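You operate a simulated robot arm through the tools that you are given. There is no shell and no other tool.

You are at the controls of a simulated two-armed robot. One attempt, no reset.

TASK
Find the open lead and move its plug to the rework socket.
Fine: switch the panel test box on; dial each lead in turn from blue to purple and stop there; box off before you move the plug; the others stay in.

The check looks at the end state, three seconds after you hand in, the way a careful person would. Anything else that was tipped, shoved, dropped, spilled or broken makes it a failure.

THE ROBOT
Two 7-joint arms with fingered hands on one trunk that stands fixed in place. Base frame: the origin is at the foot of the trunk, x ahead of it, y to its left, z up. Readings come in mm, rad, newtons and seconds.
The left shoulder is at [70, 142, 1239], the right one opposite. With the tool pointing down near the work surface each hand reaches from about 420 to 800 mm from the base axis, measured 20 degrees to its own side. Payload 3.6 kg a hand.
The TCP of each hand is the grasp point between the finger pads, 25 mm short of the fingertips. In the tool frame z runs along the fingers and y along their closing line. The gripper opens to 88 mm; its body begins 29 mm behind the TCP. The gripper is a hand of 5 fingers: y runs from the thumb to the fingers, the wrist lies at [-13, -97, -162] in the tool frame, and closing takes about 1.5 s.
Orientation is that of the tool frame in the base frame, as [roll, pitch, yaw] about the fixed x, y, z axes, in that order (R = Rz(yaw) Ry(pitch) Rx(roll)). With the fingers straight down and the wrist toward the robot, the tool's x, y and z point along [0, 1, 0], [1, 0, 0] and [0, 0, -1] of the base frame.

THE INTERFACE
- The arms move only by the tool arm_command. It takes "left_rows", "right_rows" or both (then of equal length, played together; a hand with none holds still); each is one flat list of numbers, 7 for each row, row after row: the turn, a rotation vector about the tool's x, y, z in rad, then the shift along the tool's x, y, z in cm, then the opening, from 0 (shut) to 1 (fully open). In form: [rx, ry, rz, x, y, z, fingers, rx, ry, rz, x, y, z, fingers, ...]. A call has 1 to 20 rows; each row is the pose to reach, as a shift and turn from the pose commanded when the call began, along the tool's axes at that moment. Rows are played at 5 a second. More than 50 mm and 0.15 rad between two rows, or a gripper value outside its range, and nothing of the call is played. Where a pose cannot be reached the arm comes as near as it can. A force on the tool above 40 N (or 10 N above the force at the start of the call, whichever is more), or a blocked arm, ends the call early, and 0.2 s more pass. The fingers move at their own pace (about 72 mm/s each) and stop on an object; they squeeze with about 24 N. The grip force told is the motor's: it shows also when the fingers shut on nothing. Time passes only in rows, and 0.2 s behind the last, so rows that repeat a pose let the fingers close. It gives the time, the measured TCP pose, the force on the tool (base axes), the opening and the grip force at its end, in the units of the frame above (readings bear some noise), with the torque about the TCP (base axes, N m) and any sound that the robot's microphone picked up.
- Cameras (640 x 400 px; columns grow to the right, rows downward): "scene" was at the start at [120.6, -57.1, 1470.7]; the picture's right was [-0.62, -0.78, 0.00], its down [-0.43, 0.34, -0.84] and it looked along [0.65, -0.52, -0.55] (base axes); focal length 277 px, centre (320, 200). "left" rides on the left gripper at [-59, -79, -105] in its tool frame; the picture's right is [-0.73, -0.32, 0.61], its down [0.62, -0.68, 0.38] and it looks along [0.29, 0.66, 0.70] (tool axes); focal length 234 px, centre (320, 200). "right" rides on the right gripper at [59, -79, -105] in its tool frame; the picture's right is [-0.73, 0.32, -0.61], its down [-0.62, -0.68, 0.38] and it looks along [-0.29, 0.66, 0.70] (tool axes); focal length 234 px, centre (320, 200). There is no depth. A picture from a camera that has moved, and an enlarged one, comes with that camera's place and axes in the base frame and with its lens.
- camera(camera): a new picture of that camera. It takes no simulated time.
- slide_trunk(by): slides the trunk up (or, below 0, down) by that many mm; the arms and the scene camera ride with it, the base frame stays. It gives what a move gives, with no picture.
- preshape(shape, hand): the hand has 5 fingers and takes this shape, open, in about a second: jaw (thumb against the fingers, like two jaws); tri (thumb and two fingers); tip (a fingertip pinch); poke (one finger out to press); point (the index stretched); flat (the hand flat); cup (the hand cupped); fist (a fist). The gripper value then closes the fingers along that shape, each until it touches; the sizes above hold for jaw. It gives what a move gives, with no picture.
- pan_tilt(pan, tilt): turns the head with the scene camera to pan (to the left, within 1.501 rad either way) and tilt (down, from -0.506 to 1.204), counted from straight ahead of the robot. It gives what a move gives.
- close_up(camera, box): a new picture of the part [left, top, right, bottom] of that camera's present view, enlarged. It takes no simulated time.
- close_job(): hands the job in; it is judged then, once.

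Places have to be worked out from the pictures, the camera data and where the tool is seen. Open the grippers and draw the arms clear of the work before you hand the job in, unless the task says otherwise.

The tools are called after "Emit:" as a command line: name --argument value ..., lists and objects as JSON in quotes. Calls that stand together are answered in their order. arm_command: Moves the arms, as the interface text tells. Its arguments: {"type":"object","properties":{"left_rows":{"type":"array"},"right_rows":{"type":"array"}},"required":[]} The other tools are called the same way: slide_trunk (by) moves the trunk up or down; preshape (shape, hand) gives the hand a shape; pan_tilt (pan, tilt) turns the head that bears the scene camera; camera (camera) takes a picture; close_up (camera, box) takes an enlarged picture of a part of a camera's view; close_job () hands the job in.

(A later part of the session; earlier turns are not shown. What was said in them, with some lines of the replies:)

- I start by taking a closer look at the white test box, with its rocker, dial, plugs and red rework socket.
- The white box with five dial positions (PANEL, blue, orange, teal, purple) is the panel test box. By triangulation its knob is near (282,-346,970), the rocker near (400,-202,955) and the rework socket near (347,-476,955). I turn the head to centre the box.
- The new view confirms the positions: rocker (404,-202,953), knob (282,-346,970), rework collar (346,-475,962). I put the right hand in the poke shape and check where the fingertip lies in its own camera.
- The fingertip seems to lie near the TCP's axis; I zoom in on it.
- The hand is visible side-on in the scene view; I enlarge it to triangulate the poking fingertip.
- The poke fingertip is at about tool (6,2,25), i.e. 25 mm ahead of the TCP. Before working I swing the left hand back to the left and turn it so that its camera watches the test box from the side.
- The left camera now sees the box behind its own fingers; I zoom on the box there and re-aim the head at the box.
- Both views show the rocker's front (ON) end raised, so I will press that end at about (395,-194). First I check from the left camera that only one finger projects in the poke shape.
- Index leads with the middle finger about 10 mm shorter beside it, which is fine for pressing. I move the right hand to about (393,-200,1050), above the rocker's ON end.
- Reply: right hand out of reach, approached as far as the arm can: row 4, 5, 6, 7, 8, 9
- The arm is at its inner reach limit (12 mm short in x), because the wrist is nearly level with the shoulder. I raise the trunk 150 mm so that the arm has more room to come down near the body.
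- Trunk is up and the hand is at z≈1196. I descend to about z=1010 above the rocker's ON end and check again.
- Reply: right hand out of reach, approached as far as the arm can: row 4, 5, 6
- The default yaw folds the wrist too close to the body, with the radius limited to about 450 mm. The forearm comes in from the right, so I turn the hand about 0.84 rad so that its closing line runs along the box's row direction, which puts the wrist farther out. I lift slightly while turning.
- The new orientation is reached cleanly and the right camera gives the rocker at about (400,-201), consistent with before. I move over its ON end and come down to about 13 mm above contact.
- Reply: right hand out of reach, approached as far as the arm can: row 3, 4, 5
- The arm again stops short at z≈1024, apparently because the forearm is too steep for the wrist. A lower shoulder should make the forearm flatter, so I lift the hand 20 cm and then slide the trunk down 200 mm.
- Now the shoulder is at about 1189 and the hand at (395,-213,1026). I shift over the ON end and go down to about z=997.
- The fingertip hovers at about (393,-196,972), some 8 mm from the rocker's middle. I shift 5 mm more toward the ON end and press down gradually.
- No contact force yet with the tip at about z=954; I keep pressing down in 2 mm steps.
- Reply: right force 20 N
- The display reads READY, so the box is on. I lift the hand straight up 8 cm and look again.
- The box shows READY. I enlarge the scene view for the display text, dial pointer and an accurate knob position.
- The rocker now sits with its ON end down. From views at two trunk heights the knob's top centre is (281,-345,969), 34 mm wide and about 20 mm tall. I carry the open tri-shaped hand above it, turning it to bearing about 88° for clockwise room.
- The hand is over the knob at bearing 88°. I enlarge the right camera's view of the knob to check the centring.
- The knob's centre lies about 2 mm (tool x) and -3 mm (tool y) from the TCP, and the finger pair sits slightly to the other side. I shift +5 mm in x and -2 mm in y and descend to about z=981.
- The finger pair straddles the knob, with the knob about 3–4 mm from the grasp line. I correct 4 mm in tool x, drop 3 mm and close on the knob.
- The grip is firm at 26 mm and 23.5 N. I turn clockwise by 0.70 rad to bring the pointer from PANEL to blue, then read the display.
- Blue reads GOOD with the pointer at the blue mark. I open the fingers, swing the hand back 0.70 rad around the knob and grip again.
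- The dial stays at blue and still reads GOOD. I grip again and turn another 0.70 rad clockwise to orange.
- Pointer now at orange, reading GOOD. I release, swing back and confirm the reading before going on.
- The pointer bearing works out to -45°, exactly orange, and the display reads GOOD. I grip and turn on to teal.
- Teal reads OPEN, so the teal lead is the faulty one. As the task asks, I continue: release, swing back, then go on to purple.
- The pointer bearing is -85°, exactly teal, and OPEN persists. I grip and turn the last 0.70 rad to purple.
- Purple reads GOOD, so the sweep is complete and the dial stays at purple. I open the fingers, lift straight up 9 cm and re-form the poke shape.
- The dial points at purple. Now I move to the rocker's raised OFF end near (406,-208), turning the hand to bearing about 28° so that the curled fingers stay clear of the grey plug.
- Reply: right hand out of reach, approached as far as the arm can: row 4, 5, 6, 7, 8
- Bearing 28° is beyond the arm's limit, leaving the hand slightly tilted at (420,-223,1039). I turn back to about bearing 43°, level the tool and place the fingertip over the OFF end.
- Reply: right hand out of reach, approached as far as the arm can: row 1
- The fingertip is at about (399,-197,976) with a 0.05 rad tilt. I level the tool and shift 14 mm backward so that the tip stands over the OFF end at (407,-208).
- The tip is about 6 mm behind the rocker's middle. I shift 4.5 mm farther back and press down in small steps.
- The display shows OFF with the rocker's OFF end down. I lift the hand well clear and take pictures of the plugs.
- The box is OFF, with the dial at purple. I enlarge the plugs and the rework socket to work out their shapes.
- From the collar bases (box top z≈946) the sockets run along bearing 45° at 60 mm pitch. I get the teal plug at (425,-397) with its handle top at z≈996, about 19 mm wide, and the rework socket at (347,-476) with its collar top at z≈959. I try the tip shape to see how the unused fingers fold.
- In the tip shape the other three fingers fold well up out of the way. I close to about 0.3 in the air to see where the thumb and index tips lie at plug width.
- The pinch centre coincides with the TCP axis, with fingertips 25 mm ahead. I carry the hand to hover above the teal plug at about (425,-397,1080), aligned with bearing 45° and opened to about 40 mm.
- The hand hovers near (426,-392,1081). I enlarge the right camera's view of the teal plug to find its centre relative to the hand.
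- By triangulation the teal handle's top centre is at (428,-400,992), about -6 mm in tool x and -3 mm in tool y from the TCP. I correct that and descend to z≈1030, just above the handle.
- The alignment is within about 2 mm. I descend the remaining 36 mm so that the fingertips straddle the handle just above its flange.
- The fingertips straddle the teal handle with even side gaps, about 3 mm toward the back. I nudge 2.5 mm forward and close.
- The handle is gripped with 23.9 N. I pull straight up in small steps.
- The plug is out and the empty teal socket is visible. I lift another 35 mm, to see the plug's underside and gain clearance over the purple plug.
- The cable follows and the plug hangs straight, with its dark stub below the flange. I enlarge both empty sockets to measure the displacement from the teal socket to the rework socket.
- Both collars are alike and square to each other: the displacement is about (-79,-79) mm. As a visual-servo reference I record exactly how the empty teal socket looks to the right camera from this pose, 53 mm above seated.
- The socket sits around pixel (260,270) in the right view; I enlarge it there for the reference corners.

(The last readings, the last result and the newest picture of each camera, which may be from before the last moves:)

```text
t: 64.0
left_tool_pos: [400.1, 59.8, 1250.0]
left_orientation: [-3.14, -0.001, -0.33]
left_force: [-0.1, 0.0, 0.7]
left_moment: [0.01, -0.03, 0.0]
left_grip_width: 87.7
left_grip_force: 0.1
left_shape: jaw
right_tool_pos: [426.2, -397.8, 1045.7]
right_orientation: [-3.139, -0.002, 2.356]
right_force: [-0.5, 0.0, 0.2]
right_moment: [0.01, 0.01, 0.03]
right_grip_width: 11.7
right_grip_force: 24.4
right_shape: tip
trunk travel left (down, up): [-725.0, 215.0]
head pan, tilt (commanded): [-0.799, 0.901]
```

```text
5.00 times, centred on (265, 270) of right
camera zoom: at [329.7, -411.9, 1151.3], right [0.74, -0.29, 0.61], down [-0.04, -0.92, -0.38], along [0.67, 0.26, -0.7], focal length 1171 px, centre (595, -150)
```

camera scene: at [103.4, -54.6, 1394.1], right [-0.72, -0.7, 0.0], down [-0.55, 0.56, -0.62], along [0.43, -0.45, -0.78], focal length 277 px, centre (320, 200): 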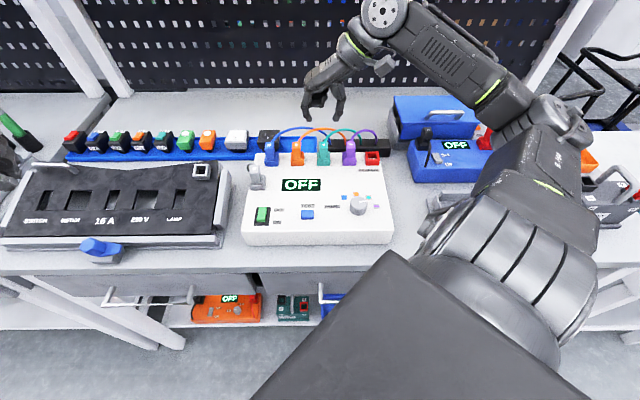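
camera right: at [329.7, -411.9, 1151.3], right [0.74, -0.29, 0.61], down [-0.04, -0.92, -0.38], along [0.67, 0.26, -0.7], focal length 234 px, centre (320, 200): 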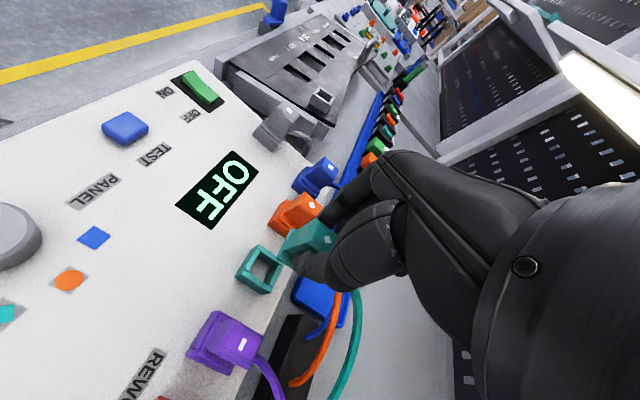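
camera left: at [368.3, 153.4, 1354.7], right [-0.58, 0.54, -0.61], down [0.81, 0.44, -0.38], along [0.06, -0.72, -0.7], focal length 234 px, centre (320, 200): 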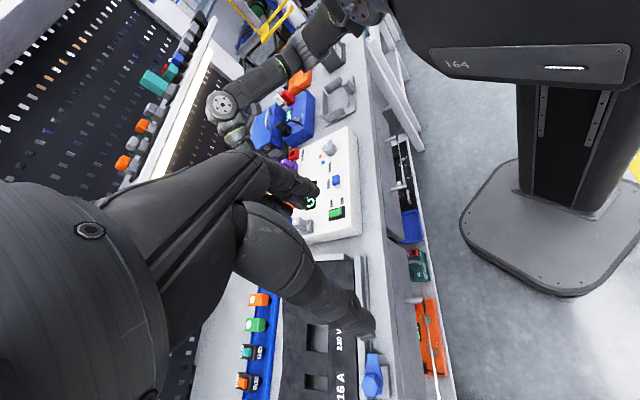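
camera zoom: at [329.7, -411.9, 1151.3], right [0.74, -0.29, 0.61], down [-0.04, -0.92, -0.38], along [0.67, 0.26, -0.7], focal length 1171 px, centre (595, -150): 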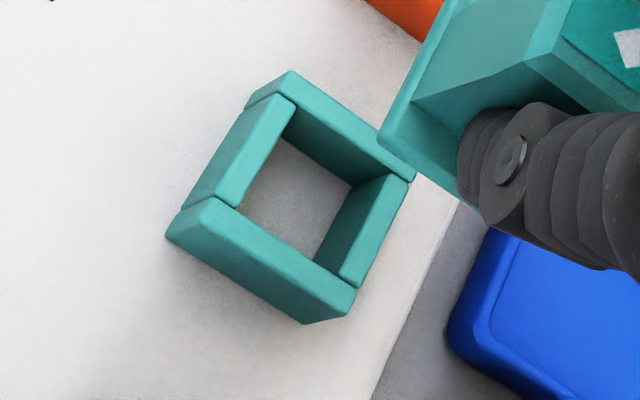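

The reference is stored: teal collar top corners at (293,71), (413,177), (353,290) and (217,198) in this 5x view. Now I raise 2 cm and move along the row toward the rework socket, halfway first.

Emit:
arm_command --right_rows '[0, 0, 0, 0, 0, -1, 0.05, 0, 0, 0, 0, 0, -2, 0.05, 0, 0, 0, 0, -1.5, -2, 0.05, 0, 0, 0, 0, -3.5, -2, 0.05, 0, 0, 0, 0, -5.5, -2, 0.05, 0, 0, 0, 0, -5.5, -2, 0.05]'

Emit:
camera --camera "scene"

Emit:
close_up --camera "scene" --box '[300, 80, 440, 180]'

Emit:
camera --camera "left"

```text
t: 65.4
left_tool_pos: [401.8, 57.9, 1249.9]
left_orientation: [-3.141, -0.001, -0.33]
left_force: [-0.3, 1.0, -0.6]
left_moment: [-0.01, 0.02, 0.02]
left_grip_width: 87.8
left_grip_force: 0.1
left_shape: jaw
right_tool_pos: [388.7, -438.4, 1065.0]
right_orientation: [-3.14, -0.001, 2.357]
right_force: [0.4, 0.4, -1.4]
right_moment: [0.03, 0.0, 0.02]
right_grip_width: 11.8
right_grip_force: 24.7
right_shape: tip
trunk travel left (down, up): [-725.0, 215.0]
head pan, tilt (commanded): [-0.799, 0.901]
```

```text
taken
camera scene: at [104.1, -55.5, 1394.0], right [-0.72, -0.7, 0.0], down [-0.55, 0.56, -0.62], along [0.43, -0.45, -0.78], focal length 277 px, centre (320, 200)
```

scene: 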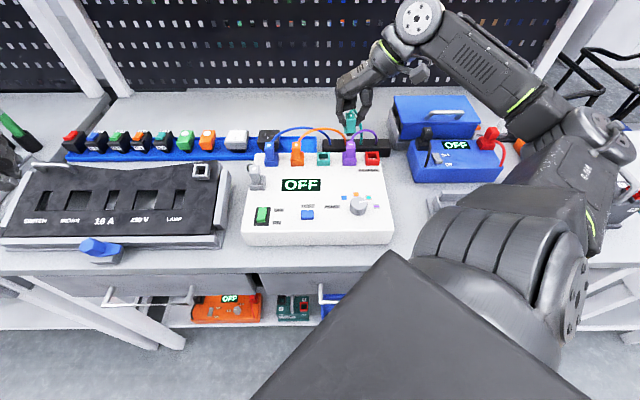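

```text
4.00 times, centred on (370, 130) of scene
camera zoom: at [104.1, -55.5, 1394.0], right [-0.72, -0.7, 0.0], down [-0.55, 0.56, -0.62], along [0.43, -0.45, -0.78], focal length 1108 px, centre (120, 480)
```

zoom: 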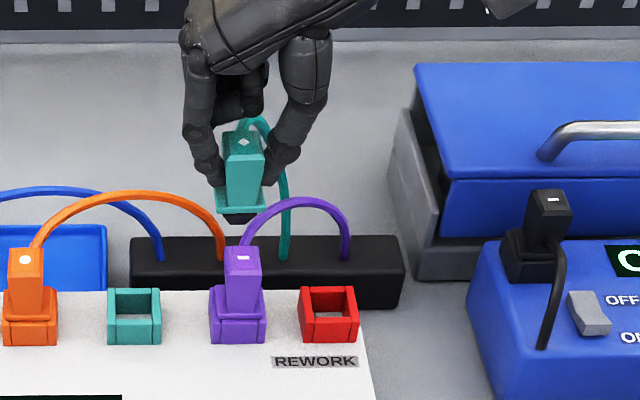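

```text
taken
camera left: at [368.8, 153.2, 1354.6], right [-0.58, 0.54, -0.61], down [0.81, 0.44, -0.38], along [0.06, -0.72, -0.7], focal length 234 px, centre (320, 200)
```

left: 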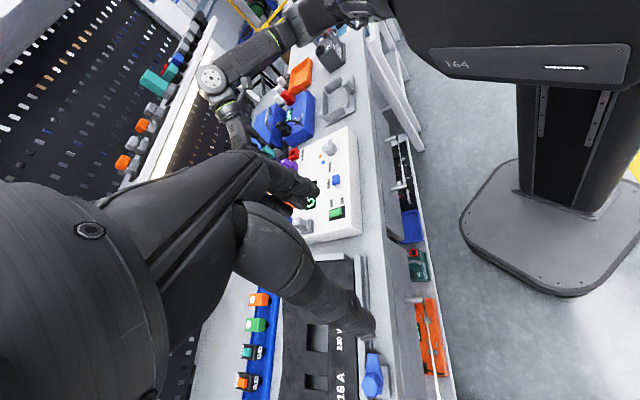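

Everything is clear and the plug is over the purple one. I finish the travel to y=-11.1 cm and come back down to the reference height over the rework socket.

Emit:
arm_command --right_rows '[0, 0, 0, 0, -2, 0, 0.05, 0, 0, 0, 0, -4, 0, 0.05, 0, 0, 0, 0, -5.64, 0, 0.05, 0, 0, 0, 0, -5.64, 1, 0.05, 0, 0, 0, 0, -5.64, 2, 0.05, 0, 0, 0, 0, -5.64, 2, 0.05]'

Emit:
close_up --camera "right" --box '[225, 230, 305, 310]'

Emit:
camera --camera "right"

Emit:
close_up --camera "scene" --box '[300, 80, 440, 180]'

```text
t: 66.8
left_tool_pos: [399.3, 59.8, 1249.9]
left_orientation: [3.14, 0.001, -0.33]
left_force: [0.2, -0.6, 0.4]
left_moment: [0.03, -0.03, -0.01]
left_grip_width: 87.7
left_grip_force: 0.0
left_shape: jaw
right_tool_pos: [348.0, -477.7, 1046.0]
right_orientation: [-3.14, -0.001, 2.358]
right_force: [0.4, -0.3, -0.5]
right_moment: [-0.02, 0.0, 0.02]
right_grip_width: 11.8
right_grip_force: 24.2
right_shape: tip
trunk travel left (down, up): [-725.0, 215.0]
head pan, tilt (commanded): [-0.799, 0.901]
```

```text
5.00 times, centred on (265, 270) of right
camera zoom: at [251.0, -491.8, 1150.8], right [0.74, -0.28, 0.61], down [-0.04, -0.92, -0.38], along [0.67, 0.26, -0.7], focal length 1171 px, centre (595, -150)
```

zoom: 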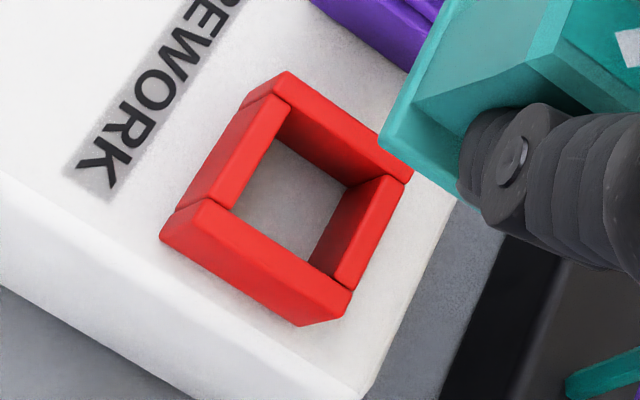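

```text
taken
camera right: at [251.0, -491.8, 1150.8], right [0.74, -0.28, 0.61], down [-0.04, -0.92, -0.38], along [0.67, 0.26, -0.7], focal length 234 px, centre (320, 200)
```

right: 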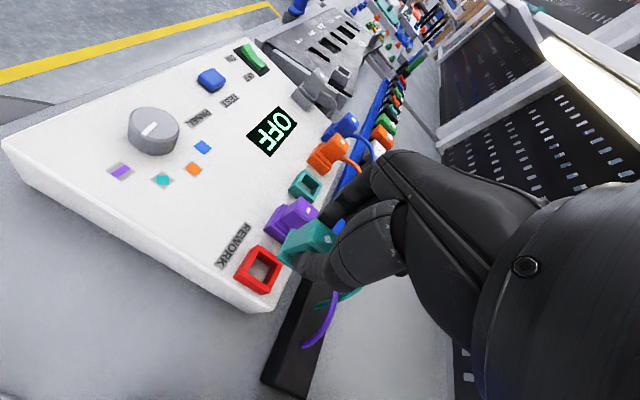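

```text
4.00 times, centred on (370, 130) of scene
camera zoom: at [103.5, -55.5, 1394.1], right [-0.72, -0.7, 0.0], down [-0.55, 0.56, -0.62], along [0.43, -0.45, -0.78], focal length 1108 px, centre (120, 480)
```

zoom: 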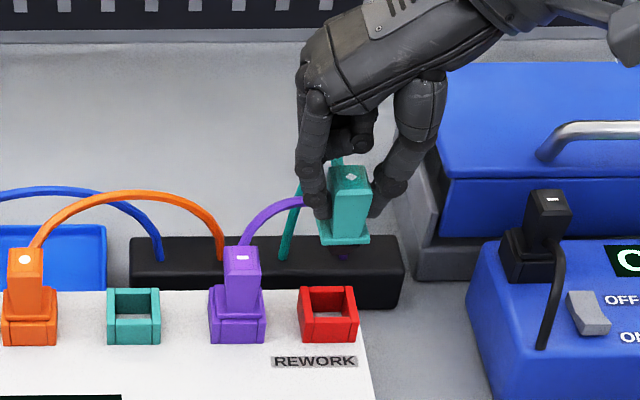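

The rework socket appears almost exactly where the teal one did, only about 4 px (0.8 mm) off. I correct by 0.5 mm in x and 0.2 mm in y and lower 34 mm, to just above the collar.

Emit:
arm_command --right_rows '[0, 0, 0, 0.05, -0.02, 0, 0.05, 0, 0, 0, 0.05, -0.02, 1.2, 0.05, 0, 0, 0, 0.05, -0.02, 2.4, 0.05, 0, 0, 0, 0.05, -0.02, 3.4, 0.05, 0, 0, 0, 0.05, -0.02, 3.4, 0.05]'

Emit:
close_up --camera "right" --box '[225, 210, 335, 320]'

Emit:
close_up --camera "scene" --box '[340, 120, 410, 180]'

```text
t: 68.0
left_tool_pos: [400.4, 57.9, 1250.8]
left_orientation: [-3.141, 0.0, -0.33]
left_force: [0.2, 0.2, 0.1]
left_moment: [0.01, 0.01, -0.02]
left_grip_width: 87.9
left_grip_force: 0.0
left_shape: jaw
right_tool_pos: [348.1, -477.9, 1012.0]
right_orientation: [-3.139, -0.001, 2.356]
right_force: [-0.3, -0.6, -0.2]
right_moment: [0.01, -0.02, 0.0]
right_grip_width: 11.6
right_grip_force: 24.0
right_shape: tip
trunk travel left (down, up): [-725.0, 215.0]
head pan, tilt (commanded): [-0.799, 0.901]
```

```text
3.64 times, centred on (280, 265) of right
camera zoom: at [252.3, -493.0, 1117.9], right [0.74, -0.28, 0.61], down [-0.04, -0.92, -0.38], along [0.67, 0.26, -0.7], focal length 852 px, centre (466, -36)
```

zoom: 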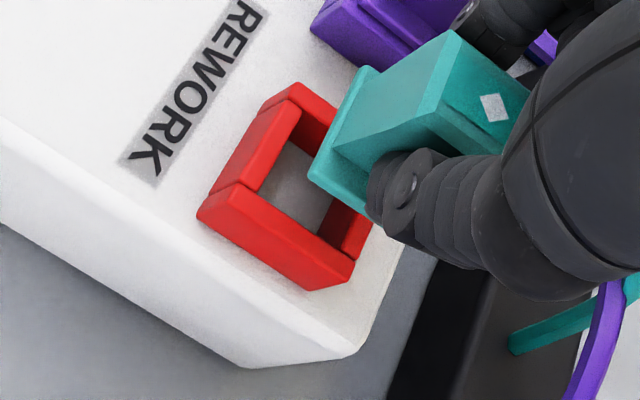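

```text
6.67 times, centred on (375, 150) of scene
camera zoom: at [103.7, -55.5, 1394.0], right [-0.72, -0.7, 0.0], down [-0.55, 0.56, -0.62], along [0.43, -0.45, -0.78], focal length 1847 px, centre (-47, 533)
```

zoom: 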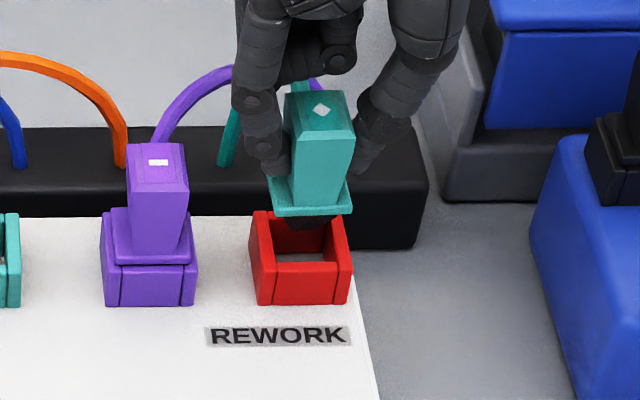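

The plug stub stands right over the rework opening. I lower slowly into the socket, watching the force.

Emit:
arm_command --right_rows '[0, 0, 0, 0, 0, 0.4, 0.05, 0, 0, 0, 0, 0, 0.8, 0.05, 0, 0, 0, 0, 0, 1.1, 0.05, 0, 0, 0, 0, 0, 1.4, 0.05, 0, 0, 0, 0, 0, 1.6, 0.05]'

Emit:
close_up --camera "right" --box '[225, 210, 335, 320]'

Emit:
close_up --camera "scene" --box '[340, 120, 410, 180]'

```text
t: 69.2
left_tool_pos: [400.0, 59.5, 1250.7]
left_orientation: [3.141, 0.0, -0.331]
left_force: [-0.1, -0.5, 0.2]
left_moment: [-0.02, 0.0, -0.02]
left_grip_width: 87.8
left_grip_force: 0.0
left_shape: jaw
right_tool_pos: [349.5, -477.7, 996.9]
right_orientation: [-3.14, -0.002, 2.356]
right_force: [0.2, -0.3, -1.0]
right_moment: [0.0, -0.01, 0.01]
right_grip_width: 11.9
right_grip_force: 24.0
right_shape: tip
trunk travel left (down, up): [-725.0, 215.0]
head pan, tilt (commanded): [-0.799, 0.901]
```

```text
3.64 times, centred on (280, 265) of right
camera zoom: at [251.3, -491.4, 1102.1], right [0.74, -0.29, 0.61], down [-0.04, -0.92, -0.38], along [0.67, 0.26, -0.7], focal length 852 px, centre (466, -36)
```

zoom: 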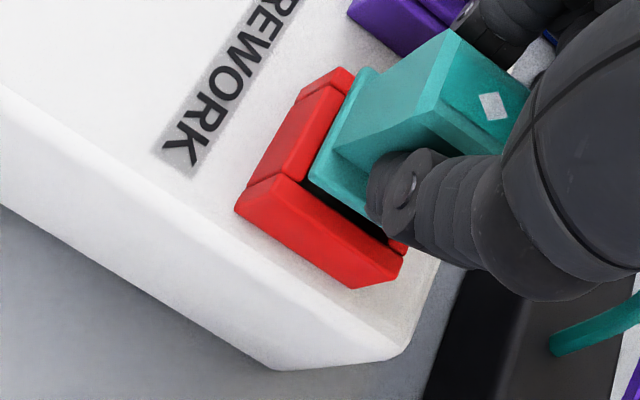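

```text
6.67 times, centred on (375, 150) of scene
camera zoom: at [103.3, -55.7, 1394.1], right [-0.72, -0.7, 0.0], down [-0.55, 0.56, -0.62], along [0.43, -0.45, -0.78], focal length 1847 px, centre (-47, 533)
```

zoom: 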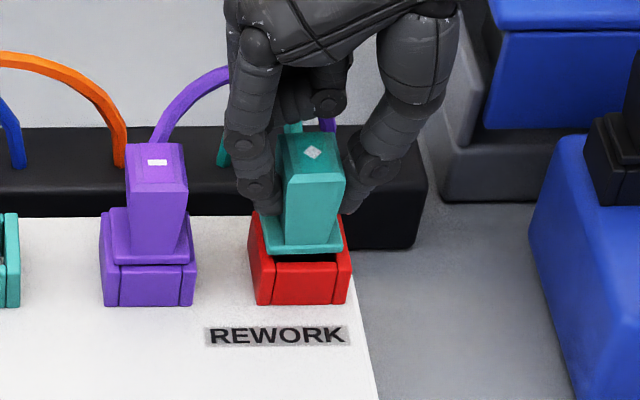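

The stub has entered the socket without any force. I lower the last 5 mm to seat the flange on the collar.

Emit:
arm_command --right_rows '[0, 0, 0, 0, 0, 0.2, 0.05, 0, 0, 0, 0, 0, 0.4, 0.05, 0, 0, 0, 0, 0, 0.5, 0.05, 0, 0, 0, 0, 0, 0.5, 0.05]'

Emit:
close_up --camera "right" --box '[225, 210, 335, 320]'

Emit:
close_up --camera "scene" --box '[340, 120, 410, 180]'

```text
t: 70.2
left_tool_pos: [397.3, 58.2, 1250.0]
left_orientation: [-3.141, -0.002, -0.33]
left_force: [-0.3, 0.1, 0.3]
left_moment: [0.01, -0.01, 0.05]
left_grip_width: 87.8
left_grip_force: 0.1
left_shape: jaw
right_tool_pos: [346.2, -477.4, 992.9]
right_orientation: [-3.14, 0.001, 2.358]
right_force: [-1.9, -7.3, 10.6]
right_moment: [-0.17, 0.06, -0.05]
right_grip_width: 12.0
right_grip_force: 23.5
right_shape: tip
trunk travel left (down, up): [-725.0, 215.0]
head pan, tilt (commanded): [-0.799, 0.901]
```

```text
3.64 times, centred on (280, 265) of right
camera zoom: at [250.1, -491.6, 1097.5], right [0.74, -0.29, 0.61], down [-0.04, -0.92, -0.38], along [0.67, 0.26, -0.7], focal length 852 px, centre (466, -36)
```

zoom: 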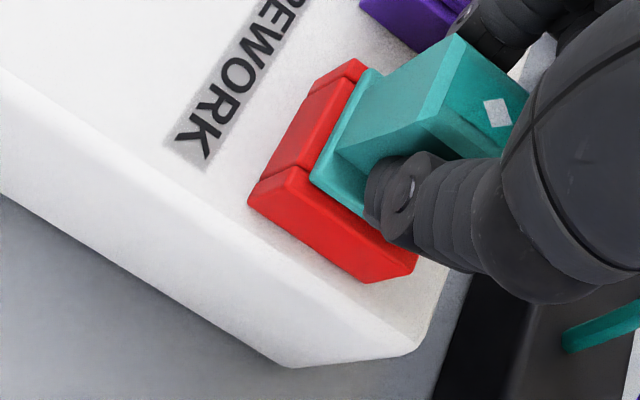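

```text
6.67 times, centred on (375, 150) of scene
camera zoom: at [102.1, -56.0, 1394.3], right [-0.72, -0.7, 0.0], down [-0.55, 0.56, -0.62], along [0.43, -0.45, -0.78], focal length 1847 px, centre (-47, 533)
```

zoom: 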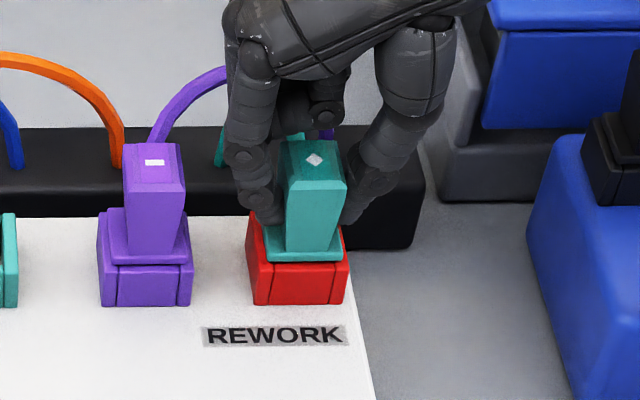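

The flange is down on the red collar at TCP z=992.9, the same height as when seated in teal, with contact force rising. I open the fingers only to about 0.42, so as not to touch the purple plug.

Emit:
arm_command --right_rows '[0, 0, 0, 0, 0, 0, 0.2, 0, 0, 0, 0, 0, 0, 0.35, 0, 0, 0, 0, 0, 0, 0.42, 0, 0, 0, 0, 0, 0, 0.42]'

Emit:
close_up --camera "right" --box '[225, 210, 335, 320]'

Emit:
close_up --camera "scene" --box '[340, 120, 410, 180]'

```text
t: 71.2
left_tool_pos: [400.7, 59.3, 1248.5]
left_orientation: [3.141, 0.001, -0.33]
left_force: [0.5, -0.1, 0.4]
left_moment: [0.02, 0.0, 0.01]
left_grip_width: 87.8
left_grip_force: 0.0
left_shape: jaw
right_tool_pos: [348.5, -476.8, 990.8]
right_orientation: [-3.14, -0.003, 2.355]
right_force: [-0.9, -0.6, 0.9]
right_moment: [-0.02, 0.0, -0.01]
right_grip_width: 36.7
right_grip_force: 0.1
right_shape: tip
trunk travel left (down, up): [-725.0, 215.0]
head pan, tilt (commanded): [-0.799, 0.901]
```

```text
3.64 times, centred on (280, 265) of right
camera zoom: at [251.5, -491.1, 1096.8], right [0.74, -0.28, 0.61], down [-0.04, -0.92, -0.38], along [0.67, 0.26, -0.7], focal length 852 px, centre (466, -36)
```

zoom: 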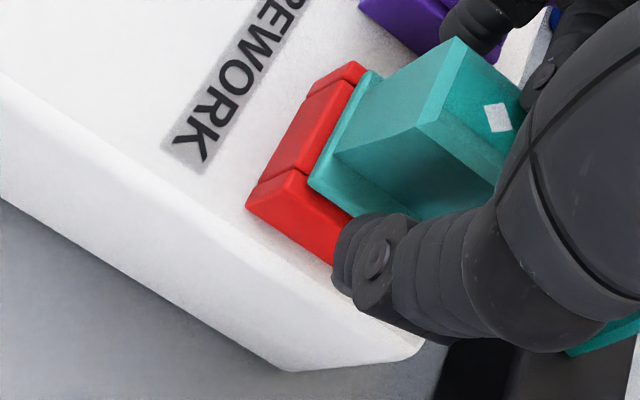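

```text
6.67 times, centred on (375, 150) of scene
camera zoom: at [103.9, -55.5, 1394.0], right [-0.72, -0.7, 0.0], down [-0.55, 0.56, -0.62], along [0.43, -0.45, -0.78], focal length 1847 px, centre (-47, 533)
```

zoom: 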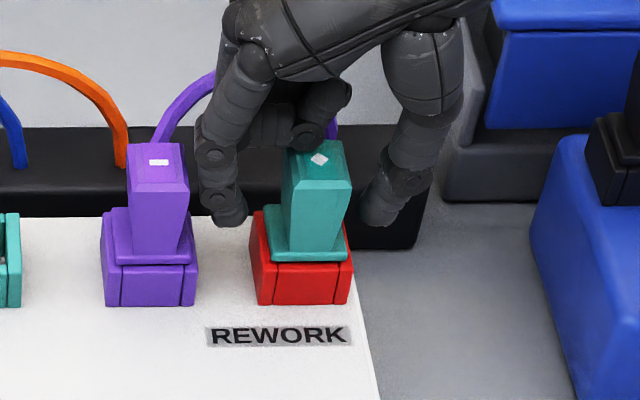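

The plug stays upright and flush in the rework socket with the fingers clear on both sides. I lift straight up 10 cm.

Emit:
arm_command --right_rows '[0, 0, 0, 0, 0, -1, 0.42, 0, 0, 0, 0, 0, -2.5, 0.42, 0, 0, 0, 0, 0, -5, 0.42, 0, 0, 0, 0, 0, -8, 0.42, 0, 0, 0, 0, 0, -11, 0.42, 0, 0, 0, 0, 0, -11, 0.42]'

Emit:
close_up --camera "right" --box '[180, 200, 340, 340]'

Emit:
close_up --camera "scene" --box '[230, 90, 410, 250]'

Emit:
close_up --camera "scene" --box '[330, 120, 400, 180]'

```text
t: 72.6
left_tool_pos: [400.0, 57.9, 1250.0]
left_orientation: [-3.141, 0.001, -0.329]
left_force: [-0.1, 0.2, -0.1]
left_moment: [0.01, -0.01, -0.02]
left_grip_width: 87.5
left_grip_force: 0.1
left_shape: jaw
right_tool_pos: [353.6, -466.4, 1088.9]
right_orientation: [3.139, 0.0, 2.355]
right_force: [-0.6, 0.3, -0.4]
right_moment: [0.01, 0.0, -0.01]
right_grip_width: 36.4
right_grip_force: 0.0
right_shape: tip
right hand out of reach, approached as far as the arm can: row 5, 6
trunk travel left (down, up): [-725.0, 215.0]
head pan, tilt (commanded): [-0.799, 0.901]
```

```text
2.86 times, centred on (260, 270) of right
camera zoom: at [256.7, -481.3, 1194.1], right [0.74, -0.29, 0.61], down [-0.04, -0.92, -0.38], along [0.67, 0.26, -0.69], focal length 669 px, centre (491, 0)
```

zoom: 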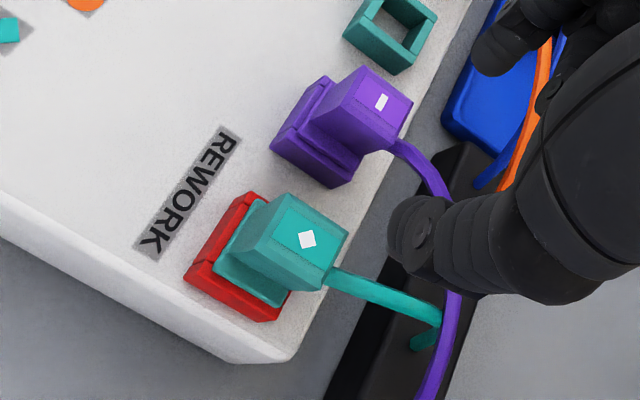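

```text
2.50 times, centred on (320, 170) of scene
camera zoom: at [103.7, -55.8, 1394.0], right [-0.72, -0.7, 0.0], down [-0.55, 0.56, -0.62], along [0.43, -0.45, -0.78], focal length 693 px, centre (320, 275)
```

zoom: 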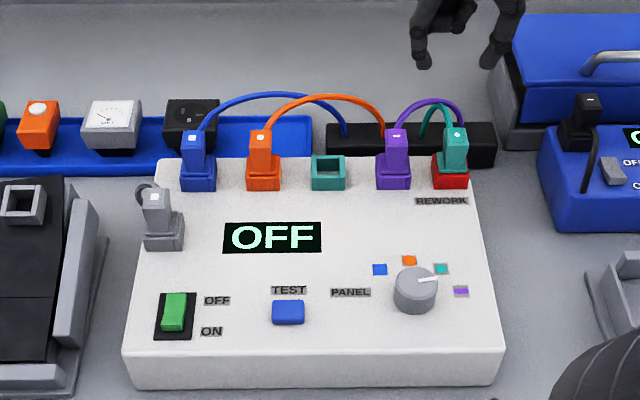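

```text
6.67 times, centred on (365, 150) of scene
camera zoom: at [103.7, -55.8, 1394.0], right [-0.72, -0.7, 0.0], down [-0.55, 0.56, -0.62], along [0.43, -0.45, -0.78], focal length 1847 px, centre (20, 533)
```

zoom: 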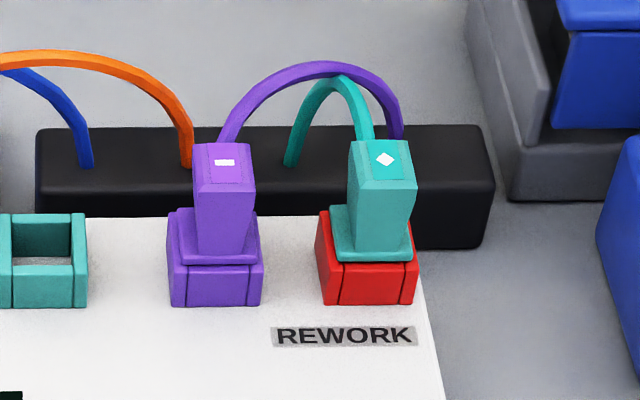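

The end state looks right: teal plug flush in the rework socket, the others seated, box OFF, dial at purple. I raise the trunk 150 mm to lift both hands well clear.

Emit:
slide_trunk --by 150

Emit:
camera --camera "scene"

Emit:
camera --camera "right"

Emit:
camera --camera "left"

```text
t: 74.3
left_tool_pos: [398.9, 57.3, 1401.0]
left_orientation: [3.14, -0.001, -0.331]
left_force: [0.6, -0.2, 0.1]
left_moment: [0.0, 0.02, 0.0]
left_grip_width: 87.7
left_grip_force: 0.1
left_shape: jaw
right_tool_pos: [353.2, -465.9, 1238.9]
right_orientation: [3.139, 0.0, 2.354]
right_force: [-0.8, -0.3, -0.1]
right_moment: [0.0, 0.03, -0.01]
right_grip_width: 36.6
right_grip_force: 0.1
right_shape: tip
trunk travel left (down, up): [-875.0, 65.0]
head pan, tilt (commanded): [-0.799, 0.901]
```

```text
taken
camera scene: at [103.8, -55.6, 1544.0], right [-0.72, -0.7, 0.0], down [-0.55, 0.56, -0.62], along [0.43, -0.45, -0.78], focal length 277 px, centre (320, 200)
```

scene: 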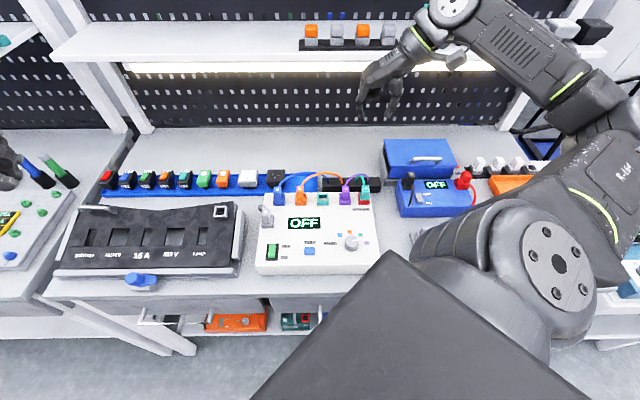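

```text
taken
camera right: at [256.7, -481.2, 1343.9], right [0.74, -0.29, 0.61], down [-0.04, -0.92, -0.38], along [0.67, 0.26, -0.69], focal length 234 px, centre (320, 200)
```

right: 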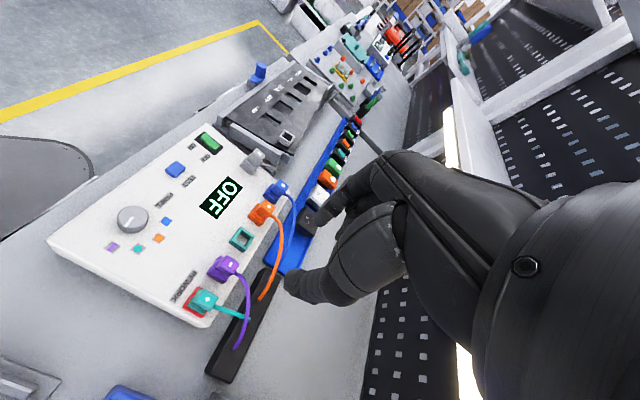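

```text
taken
camera left: at [368.5, 153.1, 1504.6], right [-0.58, 0.54, -0.61], down [0.81, 0.44, -0.38], along [0.06, -0.72, -0.7], focal length 234 px, centre (320, 200)
```

left: 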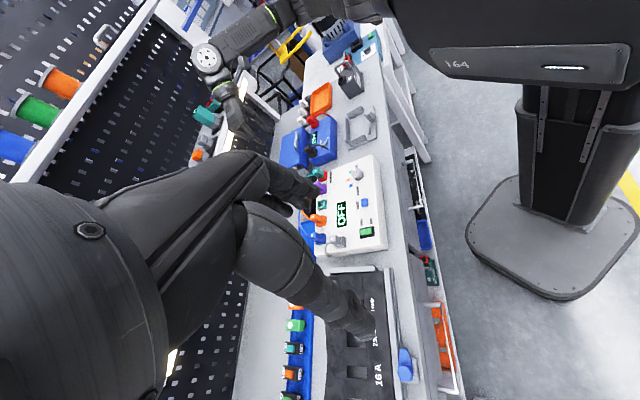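

Both hands are well above the bench. I open the right gripper fully, pull it back a little toward the robot and make a last close check of the box.

Emit:
arm_command --right_rows '[0, 0, 0, 0.5, 0, 0, 0.7, 0, 0, 0, 2, 0, 0, 1, 0, 0, 0, 4, 0, 0, 1, 0, 0, 0, 4, 0, 0, 1]'

Emit:
close_up --camera "scene" --box '[240, 160, 400, 280]'

Emit:
close_up --camera "right" --box '[160, 160, 320, 360]'

```text
t: 75.3
left_tool_pos: [399.8, 58.1, 1400.6]
left_orientation: [3.141, -0.001, -0.329]
left_force: [0.5, -0.2, -0.7]
left_moment: [-0.06, 0.02, -0.02]
left_grip_width: 87.5
left_grip_force: 0.1
left_shape: jaw
right_tool_pos: [327.2, -438.2, 1238.3]
right_orientation: [3.139, 0.001, 2.354]
right_force: [0.1, 0.0, 0.1]
right_moment: [0.03, -0.01, 0.0]
right_grip_width: 87.6
right_grip_force: 0.1
right_shape: tip
trunk travel left (down, up): [-875.0, 65.0]
head pan, tilt (commanded): [-0.799, 0.901]
```

```text
3.33 times, centred on (320, 220) of scene
camera zoom: at [104.0, -55.7, 1544.0], right [-0.72, -0.7, 0.0], down [-0.55, 0.56, -0.62], along [0.43, -0.45, -0.78], focal length 924 px, centre (320, 133)
```

zoom: 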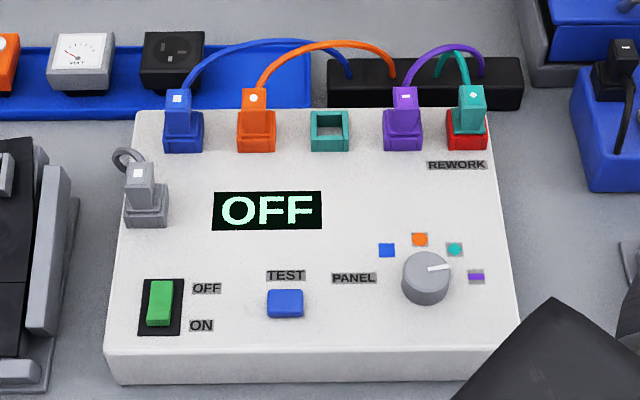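

```text
2.00 times, centred on (240, 260) of right
camera zoom: at [229.1, -452.3, 1344.5], right [0.74, -0.29, 0.61], down [-0.04, -0.92, -0.38], along [0.67, 0.26, -0.69], focal length 468 px, centre (480, 80)
```

zoom: 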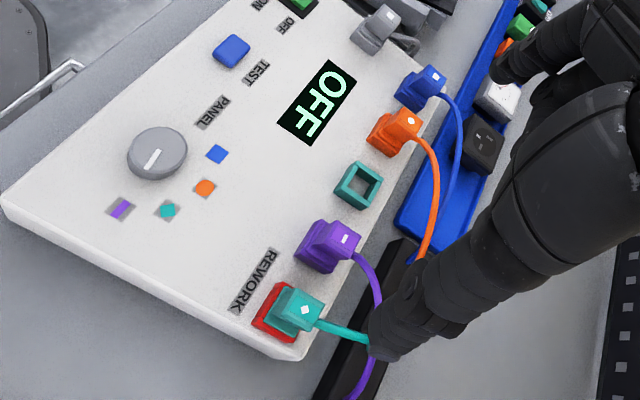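

Final check: the box is OFF with the dial at purple, and the teal (open) plug is seated in the rework socket. The blue, orange, purple and grey plugs are still in, nothing else has moved, and both hands are open and clear. I hand the job in.

Emit:
close_job

```text
The job is handed in.
```

The teal lead was the open one, and its plug is now seated in the red rework socket.

- **Test readings:** with the box on, I turned the dial one step at a time from blue to purple. Blue, orange and purple read GOOD; teal read OPEN.
- **Box:** I left the dial at purple and switched the box off before moving the plug. The display shows OFF.
- **Other plugs:** blue, orange, purple and grey were never handled and are still seated in the last pictures. Nothing else on the bench looks moved.
- **Arms:** both hands are open and well above the work.

The job is handed in; I have not seen the result of the check.
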